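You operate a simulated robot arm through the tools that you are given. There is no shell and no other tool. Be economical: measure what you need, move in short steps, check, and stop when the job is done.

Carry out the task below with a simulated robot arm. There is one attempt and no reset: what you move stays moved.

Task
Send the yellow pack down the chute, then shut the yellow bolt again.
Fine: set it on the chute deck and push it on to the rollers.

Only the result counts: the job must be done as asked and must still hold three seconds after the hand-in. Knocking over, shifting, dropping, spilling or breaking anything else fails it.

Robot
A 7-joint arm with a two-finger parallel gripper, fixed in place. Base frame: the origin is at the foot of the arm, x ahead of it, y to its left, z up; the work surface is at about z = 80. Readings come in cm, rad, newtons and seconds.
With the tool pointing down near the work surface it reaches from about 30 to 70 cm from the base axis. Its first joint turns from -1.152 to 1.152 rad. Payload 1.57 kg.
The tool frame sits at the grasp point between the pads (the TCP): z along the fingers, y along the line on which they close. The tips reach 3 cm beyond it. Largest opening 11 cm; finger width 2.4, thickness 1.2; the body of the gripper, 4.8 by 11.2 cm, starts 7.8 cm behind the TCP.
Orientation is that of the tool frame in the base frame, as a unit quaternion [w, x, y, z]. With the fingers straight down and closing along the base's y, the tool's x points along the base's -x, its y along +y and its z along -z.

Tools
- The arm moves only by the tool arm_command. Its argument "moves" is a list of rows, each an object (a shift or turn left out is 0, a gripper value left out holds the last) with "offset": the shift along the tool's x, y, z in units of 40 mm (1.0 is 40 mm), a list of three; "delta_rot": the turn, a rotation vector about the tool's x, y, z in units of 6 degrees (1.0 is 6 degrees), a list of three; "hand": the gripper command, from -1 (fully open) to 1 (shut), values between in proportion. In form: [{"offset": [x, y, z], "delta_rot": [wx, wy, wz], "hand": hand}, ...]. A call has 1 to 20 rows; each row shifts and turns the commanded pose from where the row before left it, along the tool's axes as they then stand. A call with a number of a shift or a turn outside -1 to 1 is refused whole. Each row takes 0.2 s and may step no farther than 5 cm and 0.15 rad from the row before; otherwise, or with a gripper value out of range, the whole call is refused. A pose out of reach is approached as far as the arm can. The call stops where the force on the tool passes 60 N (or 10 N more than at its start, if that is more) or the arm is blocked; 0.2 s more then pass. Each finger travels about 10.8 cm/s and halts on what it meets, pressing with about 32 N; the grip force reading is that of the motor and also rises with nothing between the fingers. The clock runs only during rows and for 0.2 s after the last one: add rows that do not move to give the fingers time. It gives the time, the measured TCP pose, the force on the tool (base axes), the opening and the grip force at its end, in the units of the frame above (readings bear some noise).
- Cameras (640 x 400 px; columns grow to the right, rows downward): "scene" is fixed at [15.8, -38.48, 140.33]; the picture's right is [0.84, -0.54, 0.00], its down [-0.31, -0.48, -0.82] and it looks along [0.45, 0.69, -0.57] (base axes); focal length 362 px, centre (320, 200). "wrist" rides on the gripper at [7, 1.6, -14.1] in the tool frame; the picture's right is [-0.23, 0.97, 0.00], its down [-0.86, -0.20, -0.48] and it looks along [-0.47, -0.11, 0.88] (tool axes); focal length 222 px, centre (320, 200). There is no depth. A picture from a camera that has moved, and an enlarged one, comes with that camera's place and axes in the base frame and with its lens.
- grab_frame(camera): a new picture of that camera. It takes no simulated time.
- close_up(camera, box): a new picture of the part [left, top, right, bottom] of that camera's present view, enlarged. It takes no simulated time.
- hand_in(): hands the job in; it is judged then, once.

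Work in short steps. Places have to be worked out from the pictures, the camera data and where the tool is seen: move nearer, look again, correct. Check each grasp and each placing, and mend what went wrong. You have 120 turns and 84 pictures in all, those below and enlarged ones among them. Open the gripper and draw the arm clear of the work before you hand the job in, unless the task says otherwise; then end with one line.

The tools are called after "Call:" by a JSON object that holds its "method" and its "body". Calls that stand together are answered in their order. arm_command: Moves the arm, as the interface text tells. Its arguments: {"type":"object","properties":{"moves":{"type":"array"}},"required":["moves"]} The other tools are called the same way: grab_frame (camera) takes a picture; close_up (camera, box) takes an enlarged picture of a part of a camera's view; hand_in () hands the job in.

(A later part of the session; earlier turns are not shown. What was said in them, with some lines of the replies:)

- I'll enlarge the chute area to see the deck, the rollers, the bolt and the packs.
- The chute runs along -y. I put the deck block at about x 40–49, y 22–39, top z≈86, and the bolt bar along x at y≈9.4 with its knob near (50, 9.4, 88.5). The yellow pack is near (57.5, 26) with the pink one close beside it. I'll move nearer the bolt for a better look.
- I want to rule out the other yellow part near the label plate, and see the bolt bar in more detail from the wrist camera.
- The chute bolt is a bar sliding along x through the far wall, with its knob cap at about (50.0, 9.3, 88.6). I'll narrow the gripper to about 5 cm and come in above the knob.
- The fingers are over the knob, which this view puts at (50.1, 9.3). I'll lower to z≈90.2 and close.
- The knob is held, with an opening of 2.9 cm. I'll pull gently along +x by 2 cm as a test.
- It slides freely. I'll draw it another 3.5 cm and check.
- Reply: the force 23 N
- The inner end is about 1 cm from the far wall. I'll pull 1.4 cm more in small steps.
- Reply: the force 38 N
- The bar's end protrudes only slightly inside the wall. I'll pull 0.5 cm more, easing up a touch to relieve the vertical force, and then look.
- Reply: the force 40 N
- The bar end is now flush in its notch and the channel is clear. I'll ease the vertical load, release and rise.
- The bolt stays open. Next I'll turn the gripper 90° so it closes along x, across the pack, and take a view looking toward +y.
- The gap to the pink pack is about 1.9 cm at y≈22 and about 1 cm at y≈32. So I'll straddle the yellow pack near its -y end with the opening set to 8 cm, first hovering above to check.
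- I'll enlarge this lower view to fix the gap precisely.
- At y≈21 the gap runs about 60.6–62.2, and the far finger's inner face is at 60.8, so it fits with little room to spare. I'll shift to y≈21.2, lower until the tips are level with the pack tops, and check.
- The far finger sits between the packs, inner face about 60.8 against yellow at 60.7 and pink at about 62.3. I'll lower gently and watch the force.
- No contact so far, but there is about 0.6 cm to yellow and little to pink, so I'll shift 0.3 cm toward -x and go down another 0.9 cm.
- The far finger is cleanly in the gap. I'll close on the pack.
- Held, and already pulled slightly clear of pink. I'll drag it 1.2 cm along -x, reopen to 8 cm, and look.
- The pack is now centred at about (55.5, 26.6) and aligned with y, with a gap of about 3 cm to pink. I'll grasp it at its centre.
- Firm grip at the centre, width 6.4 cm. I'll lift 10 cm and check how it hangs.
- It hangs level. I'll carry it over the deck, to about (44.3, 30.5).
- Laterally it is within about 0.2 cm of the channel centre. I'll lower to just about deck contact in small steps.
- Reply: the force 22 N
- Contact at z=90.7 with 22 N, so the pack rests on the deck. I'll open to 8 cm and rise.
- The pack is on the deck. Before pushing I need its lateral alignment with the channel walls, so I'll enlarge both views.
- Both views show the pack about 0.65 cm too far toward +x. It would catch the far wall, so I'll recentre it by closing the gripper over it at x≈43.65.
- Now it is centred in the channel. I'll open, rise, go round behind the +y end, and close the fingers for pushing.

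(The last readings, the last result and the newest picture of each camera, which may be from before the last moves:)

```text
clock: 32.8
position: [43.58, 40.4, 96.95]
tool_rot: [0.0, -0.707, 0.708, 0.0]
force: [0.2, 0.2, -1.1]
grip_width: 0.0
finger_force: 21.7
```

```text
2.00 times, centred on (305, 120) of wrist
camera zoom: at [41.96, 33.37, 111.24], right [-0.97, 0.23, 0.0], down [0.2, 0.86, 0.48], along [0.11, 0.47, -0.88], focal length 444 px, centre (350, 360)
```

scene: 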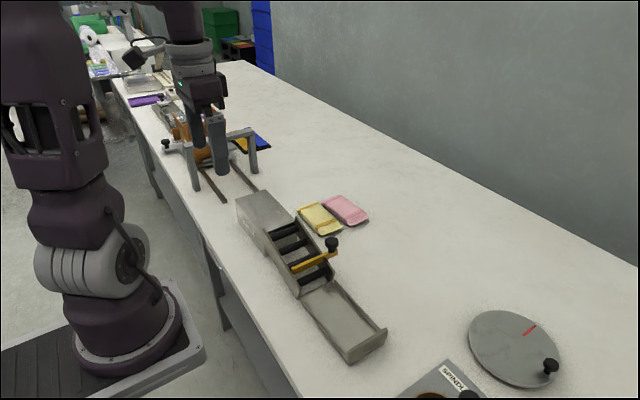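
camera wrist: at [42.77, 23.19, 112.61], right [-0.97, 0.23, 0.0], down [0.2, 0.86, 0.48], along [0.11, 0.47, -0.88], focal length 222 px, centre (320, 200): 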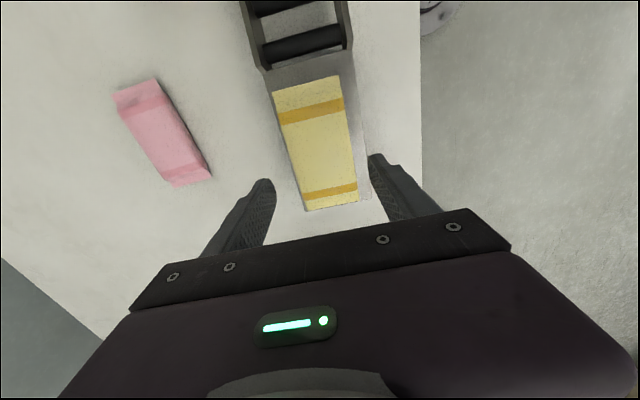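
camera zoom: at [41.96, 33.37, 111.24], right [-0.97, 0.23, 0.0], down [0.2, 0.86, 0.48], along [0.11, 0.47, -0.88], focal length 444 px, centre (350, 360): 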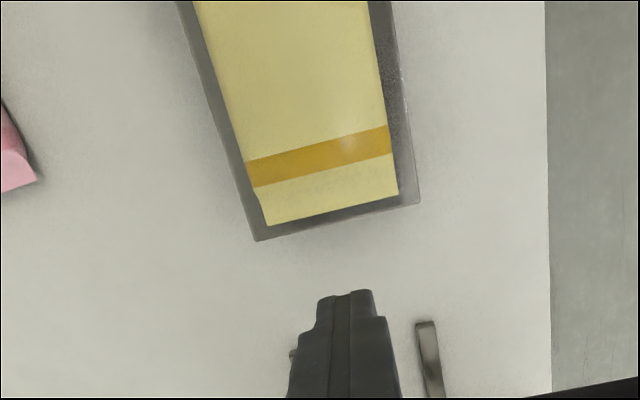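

Deck and pack are well aligned and the fingers sit centred behind the pack. I'll lower to z≈90.2 and push the first 7 cm.

Call:
{"method": "arm_command", "body": {"moves": [{"offset": [0, 0, 0.6]}, {"offset": [0, 0, 0.6]}, {"offset": [0, 0, 0.48]}, {"offset": [0, 0, 0]}, {"offset": [0.2, 0, 0]}, {"offset": [0.2, 0, 0]}, {"offset": [0.2, 0, 0]}, {"offset": [0.2, 0, 0]}, {"offset": [0.2, 0, 0]}, {"offset": [0.2, 0, 0]}, {"offset": [0.2, 0, 0]}, {"offset": [0.2, 0, 0]}, {"offset": [0.2, 0, 0]}, {"offset": [0, 0, 0]}]}}

Call:
{"method": "close_up", "body": {"camera": "scene", "box": [220, 150, 360, 270]}}

```text
clock: 34.4
position: [43.46, 39.2, 90.22]
tool_rot: [-0.011, 0.708, -0.706, -0.008]
force: [1.0, 8.3, -5.3]
grip_width: 0.02
finger_force: 21.0
stopped in row 8: the force on the tool passed its limit (the readings are from after the stop); the commanded pose is now the measured one
```

```text
3.33 times, centred on (290, 210) of scene
camera zoom: at [15.81, -38.46, 140.34], right [0.84, -0.54, 0.0], down [-0.31, -0.48, -0.82], along [0.45, 0.69, -0.57], focal length 1207 px, centre (420, 167)
```

zoom: 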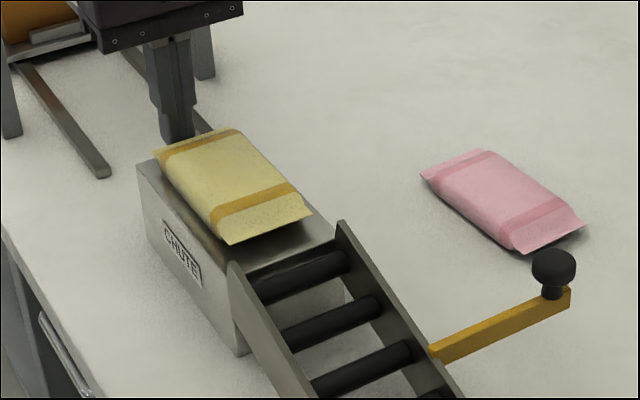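

The tips caught the block's end face, so the deck top is slightly higher than the tips. I'll back off 0.5 cm, raise 0.9 cm and retry.

Call:
{"method": "arm_command", "body": {"moves": [{"offset": [-0.15, 0, 0]}, {"offset": [0, 0, -0.22]}, {"offset": [0, 0, 0]}, {"offset": [0.15, 0, 0]}, {"offset": [0.15, 0, 0]}, {"offset": [0.15, 0, 0]}, {"offset": [0, 0, 0]}]}}

Call:
{"method": "close_up", "body": {"camera": "scene", "box": [220, 150, 360, 270]}}

```text
clock: 36.0
position: [43.52, 37.76, 91.07]
tool_rot: [-0.01, 0.709, -0.705, -0.007]
force: [-0.5, -0.3, -0.3]
grip_width: 0.01
finger_force: 21.2
```

```text
3.33 times, centred on (290, 210) of scene
camera zoom: at [15.8, -38.48, 140.33], right [0.84, -0.54, 0.0], down [-0.31, -0.48, -0.82], along [0.45, 0.69, -0.57], focal length 1207 px, centre (420, 167)
```

zoom: 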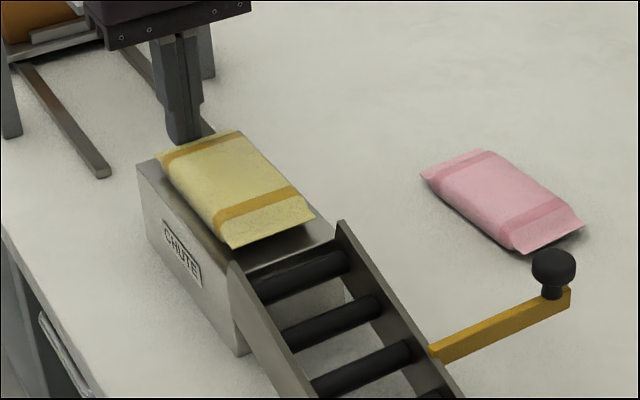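

The pack is moving under the push. I'll continue 4 cm.

Call:
{"method": "arm_command", "body": {"moves": [{"offset": [0.2, 0, 0]}, {"offset": [0.2, 0, 0]}, {"offset": [0.2, 0, 0]}, {"offset": [0.2, 0, 0]}, {"offset": [0.2, 0, 0]}, {"offset": [0, 0, 0]}]}}

Call:
{"method": "close_up", "body": {"camera": "scene", "box": [220, 150, 360, 270]}}

```text
clock: 37.4
position: [43.41, 33.86, 91.03]
tool_rot: [-0.01, 0.709, -0.705, -0.007]
force: [-0.5, 0.9, 1.4]
grip_width: 0.0
finger_force: 21.7
```

```text
3.33 times, centred on (290, 210) of scene
camera zoom: at [15.8, -38.48, 140.33], right [0.84, -0.54, 0.0], down [-0.31, -0.48, -0.82], along [0.45, 0.69, -0.57], focal length 1207 px, centre (420, 167)
```

zoom: 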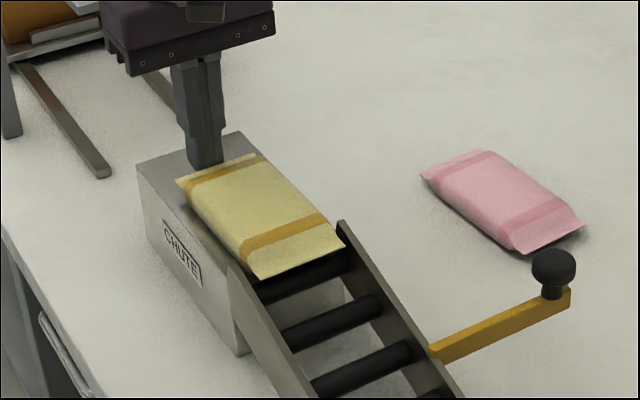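

The pack's nose is entering cleanly between the walls. I'll push 5 cm more.

Call:
{"method": "arm_command", "body": {"moves": [{"offset": [0.2, 0, 0]}, {"offset": [0.2, 0, 0]}, {"offset": [0.2, 0, 0]}, {"offset": [0.2, 0, 0]}, {"offset": [0.2, 0, 0]}, {"offset": [0.2, 0, 0]}, {"offset": [0, 0, 0]}]}}

Call:
{"method": "close_up", "body": {"camera": "scene", "box": [220, 170, 400, 370]}}

```text
clock: 39.0
position: [43.4, 28.89, 90.87]
tool_rot: [-0.01, 0.709, -0.706, -0.007]
force: [-1.0, -0.2, 0.5]
grip_width: 0.02
finger_force: 21.2
```

```text
2.00 times, centred on (310, 270) of scene
camera zoom: at [15.8, -38.48, 140.33], right [0.84, -0.54, 0.0], down [-0.31, -0.48, -0.82], along [0.45, 0.69, -0.57], focal length 724 px, centre (340, 60)
```

zoom: 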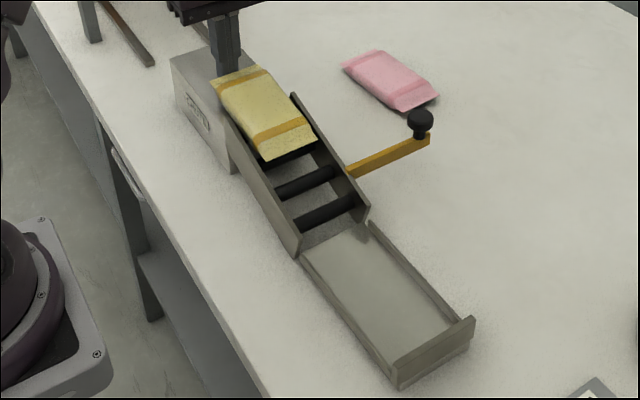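

Call:
{"method": "arm_command", "body": {"moves": [{"offset": [0.2, 0, 0]}, {"offset": [0.2, 0, 0]}, {"offset": [0.2, 0, 0]}, {"offset": [0.2, 0, 0]}, {"offset": [0, 0, 0]}, {"offset": [0, 0, 0]}, {"offset": [0, 0, 0]}]}}

Call:
{"method": "close_up", "body": {"camera": "scene", "box": [220, 170, 400, 370]}}

```text
clock: 40.6
position: [43.42, 25.67, 90.87]
tool_rot: [-0.009, 0.709, -0.705, -0.007]
force: [0.3, 0.6, 0.3]
grip_width: 0.0
finger_force: 20.3
```

```text
2.00 times, centred on (310, 270) of scene
camera zoom: at [15.8, -38.48, 140.33], right [0.84, -0.54, 0.0], down [-0.31, -0.48, -0.82], along [0.45, 0.69, -0.57], focal length 724 px, centre (340, 60)
```

zoom: 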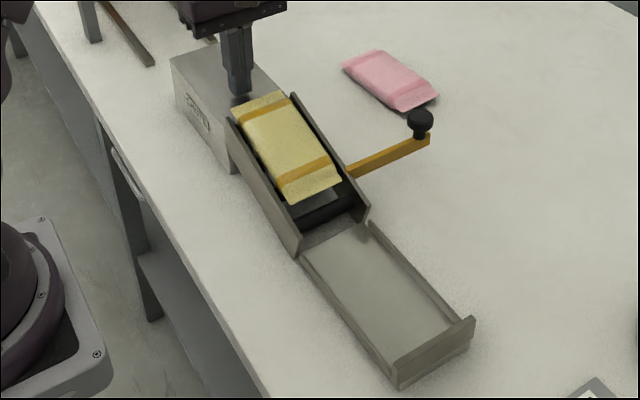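

Call:
{"method": "arm_command", "body": {"moves": [{"offset": [0.2, 0, 0]}, {"offset": [0.2, 0, 0]}, {"offset": [0.2, 0, 0]}, {"offset": [0, 0, 0]}, {"offset": [0, 0, 0]}, {"offset": [0, 0, 0]}, {"offset": [0, 0, 0]}]}}

Call:
{"method": "close_up", "body": {"camera": "scene", "box": [220, 170, 400, 370]}}

```text
clock: 42.2
position: [43.37, 23.47, 90.84]
tool_rot: [-0.01, 0.709, -0.705, -0.008]
force: [-0.2, -0.7, 0.0]
grip_width: 0.01
finger_force: 21.1
```

```text
2.00 times, centred on (310, 270) of scene
camera zoom: at [15.8, -38.48, 140.33], right [0.84, -0.54, 0.0], down [-0.31, -0.48, -0.82], along [0.45, 0.69, -0.57], focal length 724 px, centre (340, 60)
```

zoom: 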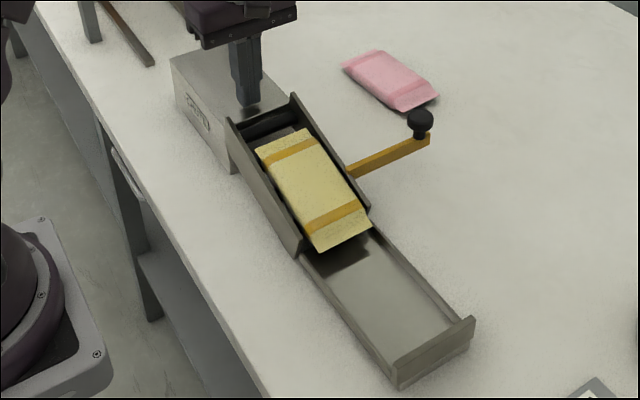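

It is rolling down on its own. I'll wait about a second and look again.

Call:
{"method": "arm_command", "body": {"moves": [{"offset": [0, 0, 0]}, {"offset": [0, 0, 0]}, {"offset": [0, 0, 0]}, {"offset": [0, 0, 0]}, {"offset": [0, 0, 0]}]}}

Call:
{"method": "close_up", "body": {"camera": "scene", "box": [220, 170, 400, 370]}}

```text
clock: 43.4
position: [43.59, 23.38, 90.88]
tool_rot: [-0.01, 0.709, -0.705, -0.008]
force: [0.3, -0.2, -0.1]
grip_width: 0.02
finger_force: 21.5
```

```text
2.00 times, centred on (310, 270) of scene
camera zoom: at [15.8, -38.48, 140.33], right [0.84, -0.54, 0.0], down [-0.31, -0.48, -0.82], along [0.45, 0.69, -0.57], focal length 724 px, centre (340, 60)
```

zoom: 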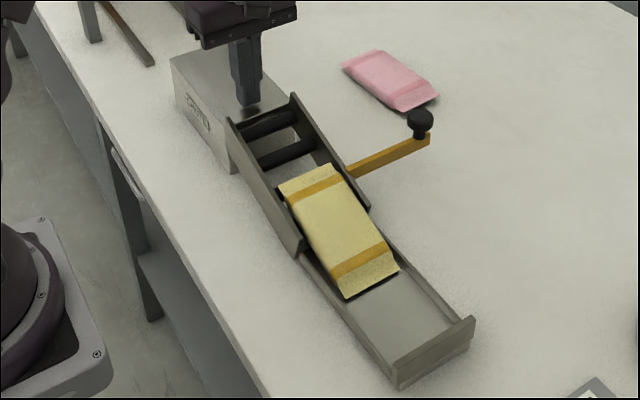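

Still sliding down. I'll raise the arm while it continues.

Call:
{"method": "arm_command", "body": {"moves": [{"offset": [0, 0, -0.8]}, {"offset": [0, 0, -0.8]}, {"offset": [0, 0, -0.8]}, {"offset": [0, 0, 0]}, {"offset": [0, 0, 0]}, {"offset": [0, 0, 0]}, {"offset": [0, 0, 0]}, {"offset": [0, 0, 0]}, {"offset": [0, 0, 0]}, {"offset": [0, 0, 0]}]}}

Call:
{"method": "close_up", "body": {"camera": "scene", "box": [220, 170, 400, 370]}}

```text
clock: 45.6
position: [43.48, 23.25, 100.46]
tool_rot: [-0.01, 0.709, -0.705, -0.007]
force: [0.7, 0.2, -0.6]
grip_width: 0.03
finger_force: 20.7
```

```text
2.00 times, centred on (310, 270) of scene
camera zoom: at [15.8, -38.48, 140.33], right [0.84, -0.54, 0.0], down [-0.31, -0.48, -0.82], along [0.45, 0.69, -0.57], focal length 724 px, centre (340, 60)
```

zoom: 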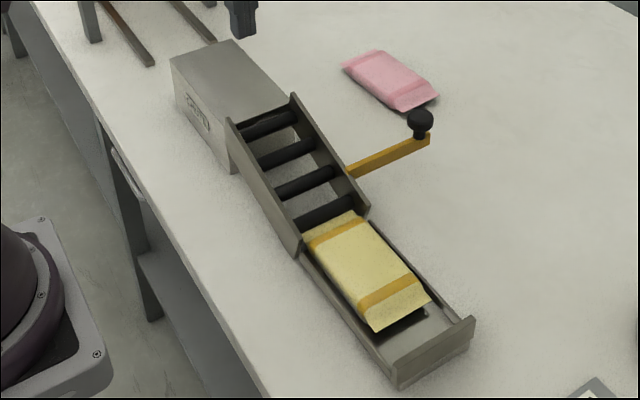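

It is nearly all in the tray. I'll check whether it is still moving and look at the tail closely.

Call:
{"method": "arm_command", "body": {"moves": [{"offset": [0, 0, -0.5]}, {"offset": [0, 0, 0]}, {"offset": [0, 0, 0]}, {"offset": [0, 0, 0]}, {"offset": [0, 0, 0]}, {"offset": [0, 0, 0]}, {"offset": [0, 0, 0]}, {"offset": [0, 0, 0]}]}}

Call:
{"method": "close_up", "body": {"camera": "scene", "box": [290, 260, 395, 365]}}

```text
clock: 47.4
position: [43.42, 23.13, 102.35]
tool_rot: [-0.01, 0.708, -0.706, -0.008]
force: [-0.6, -0.7, 0.6]
grip_width: 0.0
finger_force: 21.6
```

```text
3.81 times, centred on (342, 312) of scene
camera zoom: at [15.8, -38.48, 140.33], right [0.84, -0.54, 0.0], down [-0.31, -0.48, -0.82], along [0.45, 0.69, -0.57], focal length 1380 px, centre (234, -229)
```

zoom: 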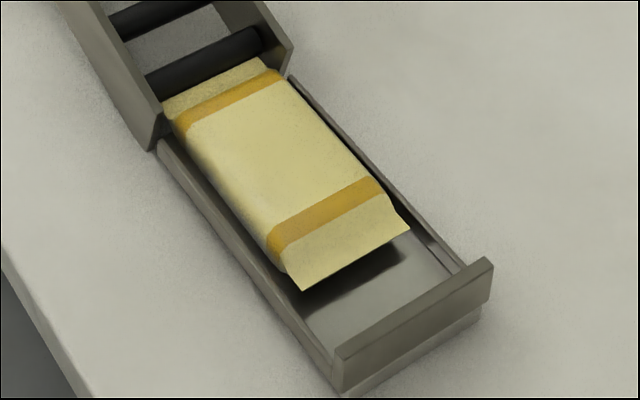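

The pack has stopped with its tail about 1.5 cm inside the roller end and room left at the tray's foot. I'll look from above, since a small nudge would seat it fully in the tray.

Call:
{"method": "arm_command", "body": {"moves": [{"offset": [0.8, 0, 0]}, {"offset": [0.8, 0, 0]}, {"offset": [0.8, 0, 0]}, {"offset": [0.8, 0, 0]}, {"offset": [0, 0, 0]}]}}

Call:
{"method": "grab_frame", "body": {"camera": "wrist"}}

```text
clock: 48.6
position: [43.66, 10.07, 102.24]
tool_rot: [-0.01, 0.709, -0.705, -0.008]
force: [0.1, -0.5, 0.4]
grip_width: 0.0
finger_force: 21.4
```

```text
30 pictures are left
camera wrist: at [42.06, 2.77, 116.3], right [-0.97, 0.22, 0.0], down [0.19, 0.84, 0.5], along [0.11, 0.49, -0.87], focal length 222 px, centre (320, 200)
```

wrist: 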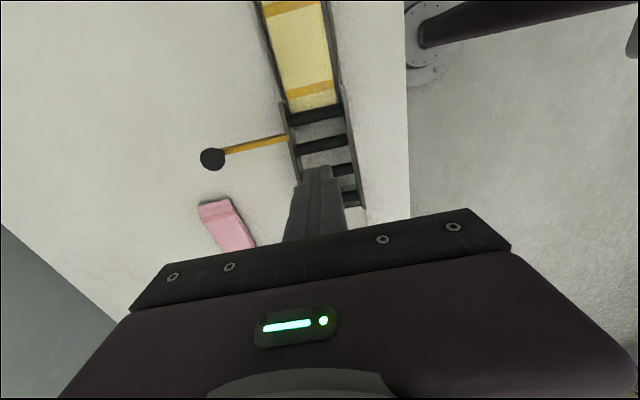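

Call:
{"method": "close_up", "body": {"camera": "wrist", "box": [245, 0, 375, 200]}}

Call:
{"method": "close_up", "body": {"camera": "scene", "box": [285, 250, 345, 300]}}

```text
2.00 times, centred on (310, 100) of wrist
camera zoom: at [42.06, 2.77, 116.3], right [-0.97, 0.22, 0.0], down [0.19, 0.84, 0.5], along [0.11, 0.49, -0.87], focal length 444 px, centre (340, 400)
```

zoom: 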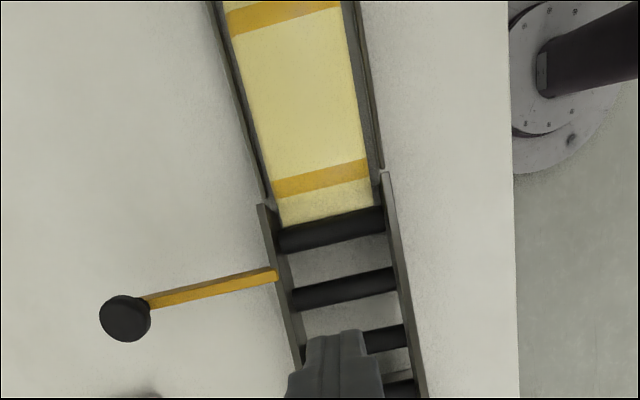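

```text
8.00 times, centred on (315, 275) of scene
camera zoom: at [15.8, -38.48, 140.33], right [0.84, -0.54, 0.0], down [-0.31, -0.48, -0.82], along [0.45, 0.69, -0.57], focal length 2897 px, centre (360, -400)
```

zoom: 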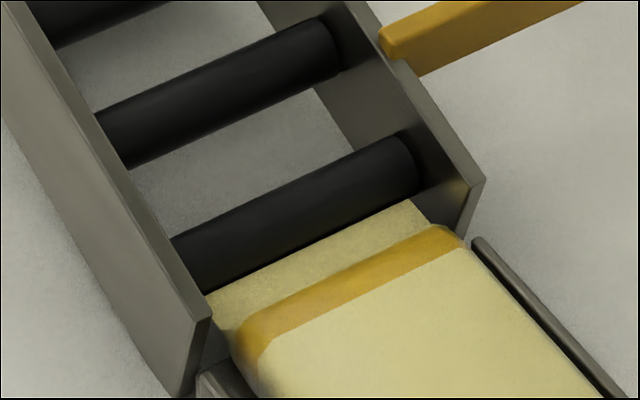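

The pack lies flat in the tray, past the last roller and well clear of the bolt at y≈9.4. Now for the bolt: I'll move above the knob and turn the gripper back to close along y.

Call:
{"method": "arm_command", "body": {"moves": [{"offset": [0.18, -0.74, 0]}, {"offset": [0, -0.74, 0]}, {"offset": [0, -0.74, 0]}, {"offset": [0, -0.74, 0]}, {"offset": [0, -0.74, 0]}, {"delta_rot": [0, 0, 1]}, {"delta_rot": [0, 0, 1]}, {"delta_rot": [0, 0, 1]}, {"delta_rot": [0, 0, 1]}, {"delta_rot": [0, 0, 1]}, {"delta_rot": [0, 0, 1]}, {"delta_rot": [0, 0, 1]}, {"delta_rot": [0, 0, 1]}, {"delta_rot": [0, 0, 1]}, {"delta_rot": [0, 0, 1]}, {"delta_rot": [0, 0, 1]}, {"delta_rot": [0, 0, 1]}, {"delta_rot": [0, 0, 1]}, {"delta_rot": [0, 0, 1], "hand": 0.05}, {"delta_rot": [0, 0, 1]}]}}

Call:
{"method": "grab_frame", "body": {"camera": "wrist"}}

```text
clock: 52.8
position: [58.28, 9.65, 101.98]
tool_rot: [0.003, -0.002, 1.0, 0.012]
force: [-0.9, -0.7, -0.1]
grip_width: 5.22
finger_force: 0.0
```

```text
27 pictures are left
camera wrist: at [51.34, 10.83, 116.36], right [0.22, 0.97, 0.02], down [0.85, -0.21, 0.48], along [0.47, -0.09, -0.88], focal length 222 px, centre (320, 200)
```

wrist: 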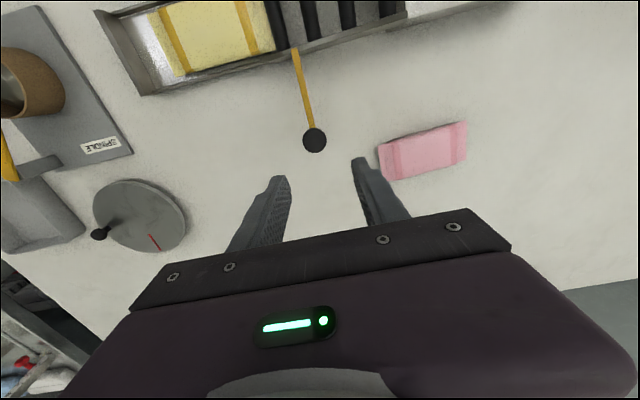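

The knob is at about (57.8, 9.3). I'll level the small 1.4° tilt, descend to z≈90.3 and grip as before.

Call:
{"method": "arm_command", "body": {"moves": [{"offset": [-0.03, -0.07, 0], "delta_rot": [0.23, 0, 0]}, {"offset": [0, 0, 0.8]}, {"offset": [0, 0, 0.8]}, {"offset": [0, 0, 0.7]}, {"offset": [0, 0, 0.6]}, {"offset": [0, 0, 0]}]}}

Call:
{"method": "close_up", "body": {"camera": "scene", "box": [260, 180, 400, 275]}}

```text
clock: 54.2
position: [58.53, 9.39, 90.42]
tool_rot: [0.001, -0.003, 1.0, -0.001]
force: [0.1, 0.1, -0.6]
grip_width: 5.23
finger_force: 0.1
```

```text
4.21 times, centred on (330, 228) of scene
camera zoom: at [15.8, -38.48, 140.33], right [0.84, -0.54, 0.0], down [-0.31, -0.48, -0.82], along [0.45, 0.69, -0.57], focal length 1525 px, centre (278, 84)
```

zoom: 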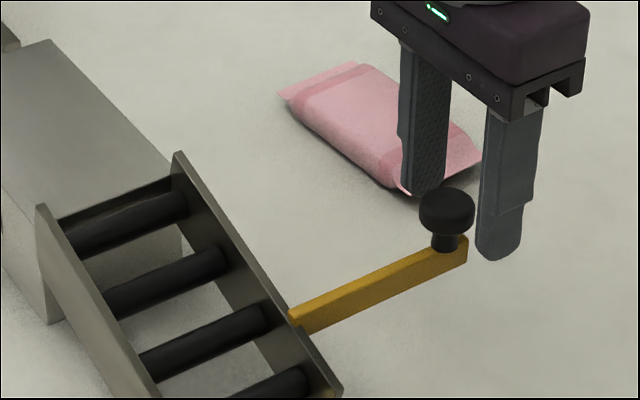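

The fingers straddle the knob. I'll close and slide it back 6.8 cm along -x, leaving the last bit for a check.

Call:
{"method": "arm_command", "body": {"moves": [{"hand": 1}, {"offset": [0, 0, 0]}, {"offset": [0, 0, 0]}, {"offset": [0.25, 0, 0]}, {"offset": [0.25, 0, 0]}, {"offset": [0.25, 0, 0]}, {"offset": [0.25, 0, 0]}, {"offset": [0.25, 0, 0]}, {"offset": [0.25, 0, 0]}, {"offset": [0.2, 0, 0]}, {"offset": [0, 0, 0]}]}}

Call:
{"method": "close_up", "body": {"camera": "scene", "box": [260, 180, 400, 275]}}

```text
clock: 56.6
position: [51.65, 9.44, 90.47]
tool_rot: [0.002, -0.003, 1.0, 0.0]
force: [0.7, 10.1, -17.2]
grip_width: 2.9
finger_force: 39.0
```

```text
4.21 times, centred on (330, 228) of scene
camera zoom: at [15.82, -38.45, 140.34], right [0.84, -0.54, 0.0], down [-0.31, -0.48, -0.82], along [0.45, 0.69, -0.57], focal length 1525 px, centre (278, 84)
```

zoom: 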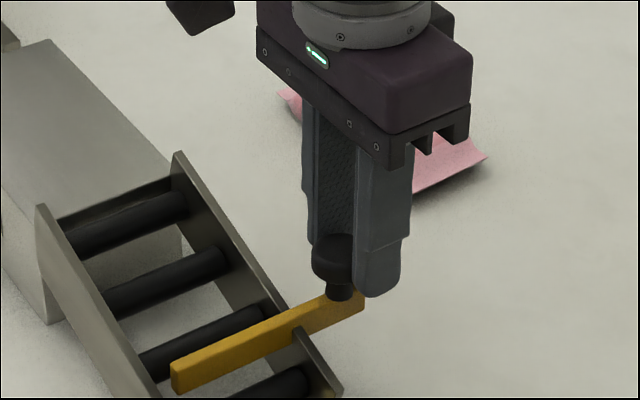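

About 0.85 cm remains to the original position. I'll push the rest in small steps.

Call:
{"method": "arm_command", "body": {"moves": [{"offset": [0.1, 0, 0]}, {"offset": [0.08, 0, 0]}, {"offset": [0.05, 0, 0]}, {"offset": [0, 0, 0]}]}}

Call:
{"method": "close_up", "body": {"camera": "scene", "box": [260, 180, 400, 275]}}

```text
clock: 57.6
position: [50.73, 9.39, 90.43]
tool_rot: [0.003, -0.002, 1.0, 0.0]
force: [4.5, 8.9, -16.6]
grip_width: 2.92
finger_force: 38.6
```

```text
4.21 times, centred on (330, 228) of scene
camera zoom: at [15.84, -38.45, 140.33], right [0.84, -0.54, 0.0], down [-0.31, -0.48, -0.82], along [0.45, 0.69, -0.57], focal length 1525 px, centre (278, 84)
```

zoom: 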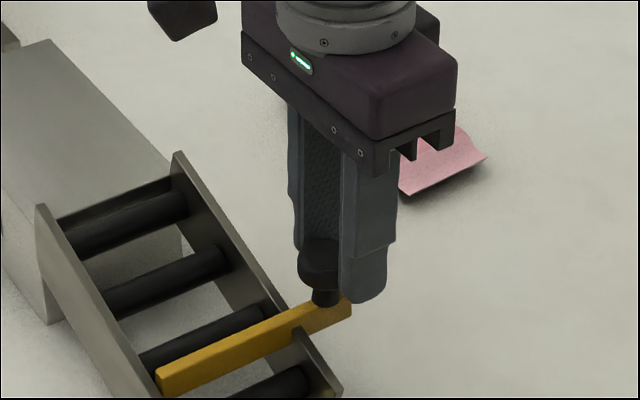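

It matches the original picture, and a small x-force suggests the end stop. I'll give it 0.2 cm more to seat it, then release and draw clear.

Call:
{"method": "arm_command", "body": {"moves": [{"offset": [0.05, 0, 0]}, {"offset": [0, 0, 0]}, {"hand": 0.05}, {"offset": [0, 0, 0]}, {"offset": [0, 0, 0]}, {"offset": [0, 0, -0.6]}, {"offset": [0, 0, -0.9]}, {"offset": [0, 0, -0.9]}, {"offset": [0, 0.8, -0.8], "hand": -1}, {"offset": [0, 0.8, -0.8]}, {"offset": [0.5, 0.8, 0]}, {"offset": [0.8, 0.6, 0]}, {"offset": [0.8, 0, 0]}, {"offset": [0, 0, 0]}]}}

Call:
{"method": "close_up", "body": {"camera": "scene", "box": [260, 180, 400, 275]}}

Call:
{"method": "grab_frame", "body": {"camera": "scene"}}

```text
clock: 60.6
position: [41.88, 21.48, 106.59]
tool_rot: [0.001, -0.002, 1.0, 0.0]
force: [0.4, 0.7, 0.3]
grip_width: 11.0
finger_force: 0.1
```

```text
4.21 times, centred on (330, 228) of scene
camera zoom: at [15.8, -38.48, 140.33], right [0.84, -0.54, 0.0], down [-0.31, -0.48, -0.82], along [0.45, 0.69, -0.57], focal length 1525 px, centre (278, 84)
```

zoom: 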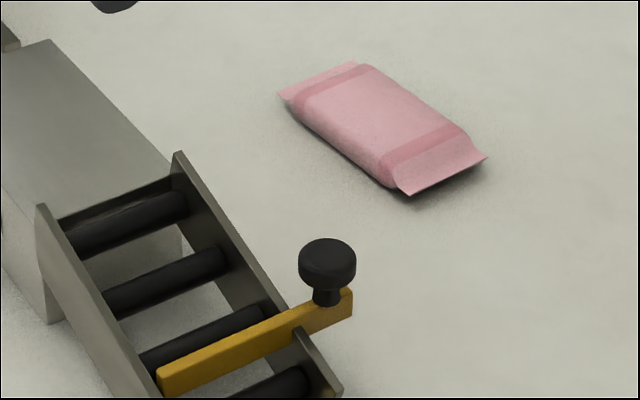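

```text
22 pictures are left
```

scene: 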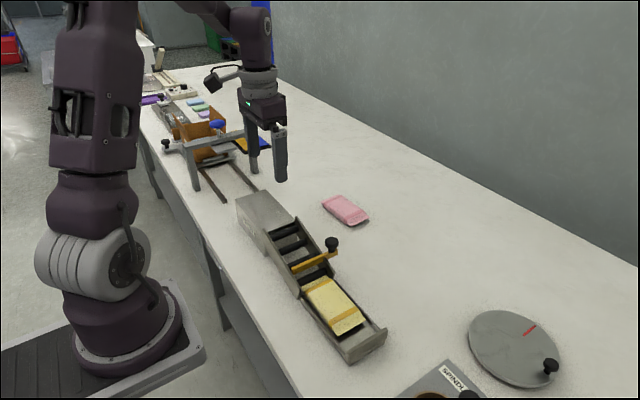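

The bolt is back exactly where it started, the yellow pack lies in the tray, and the pink pack hasn't moved. The gripper is open and clear, so I'm handing in.

Call:
{"method": "hand_in", "body": {}}

```text
The job is handed in.
```

The yellow pack is down the chute and lying in the tray, the yellow bolt is shut again, and nothing else was visibly moved; my first push briefly hit the end of the chute block, with no shift visible afterwards.
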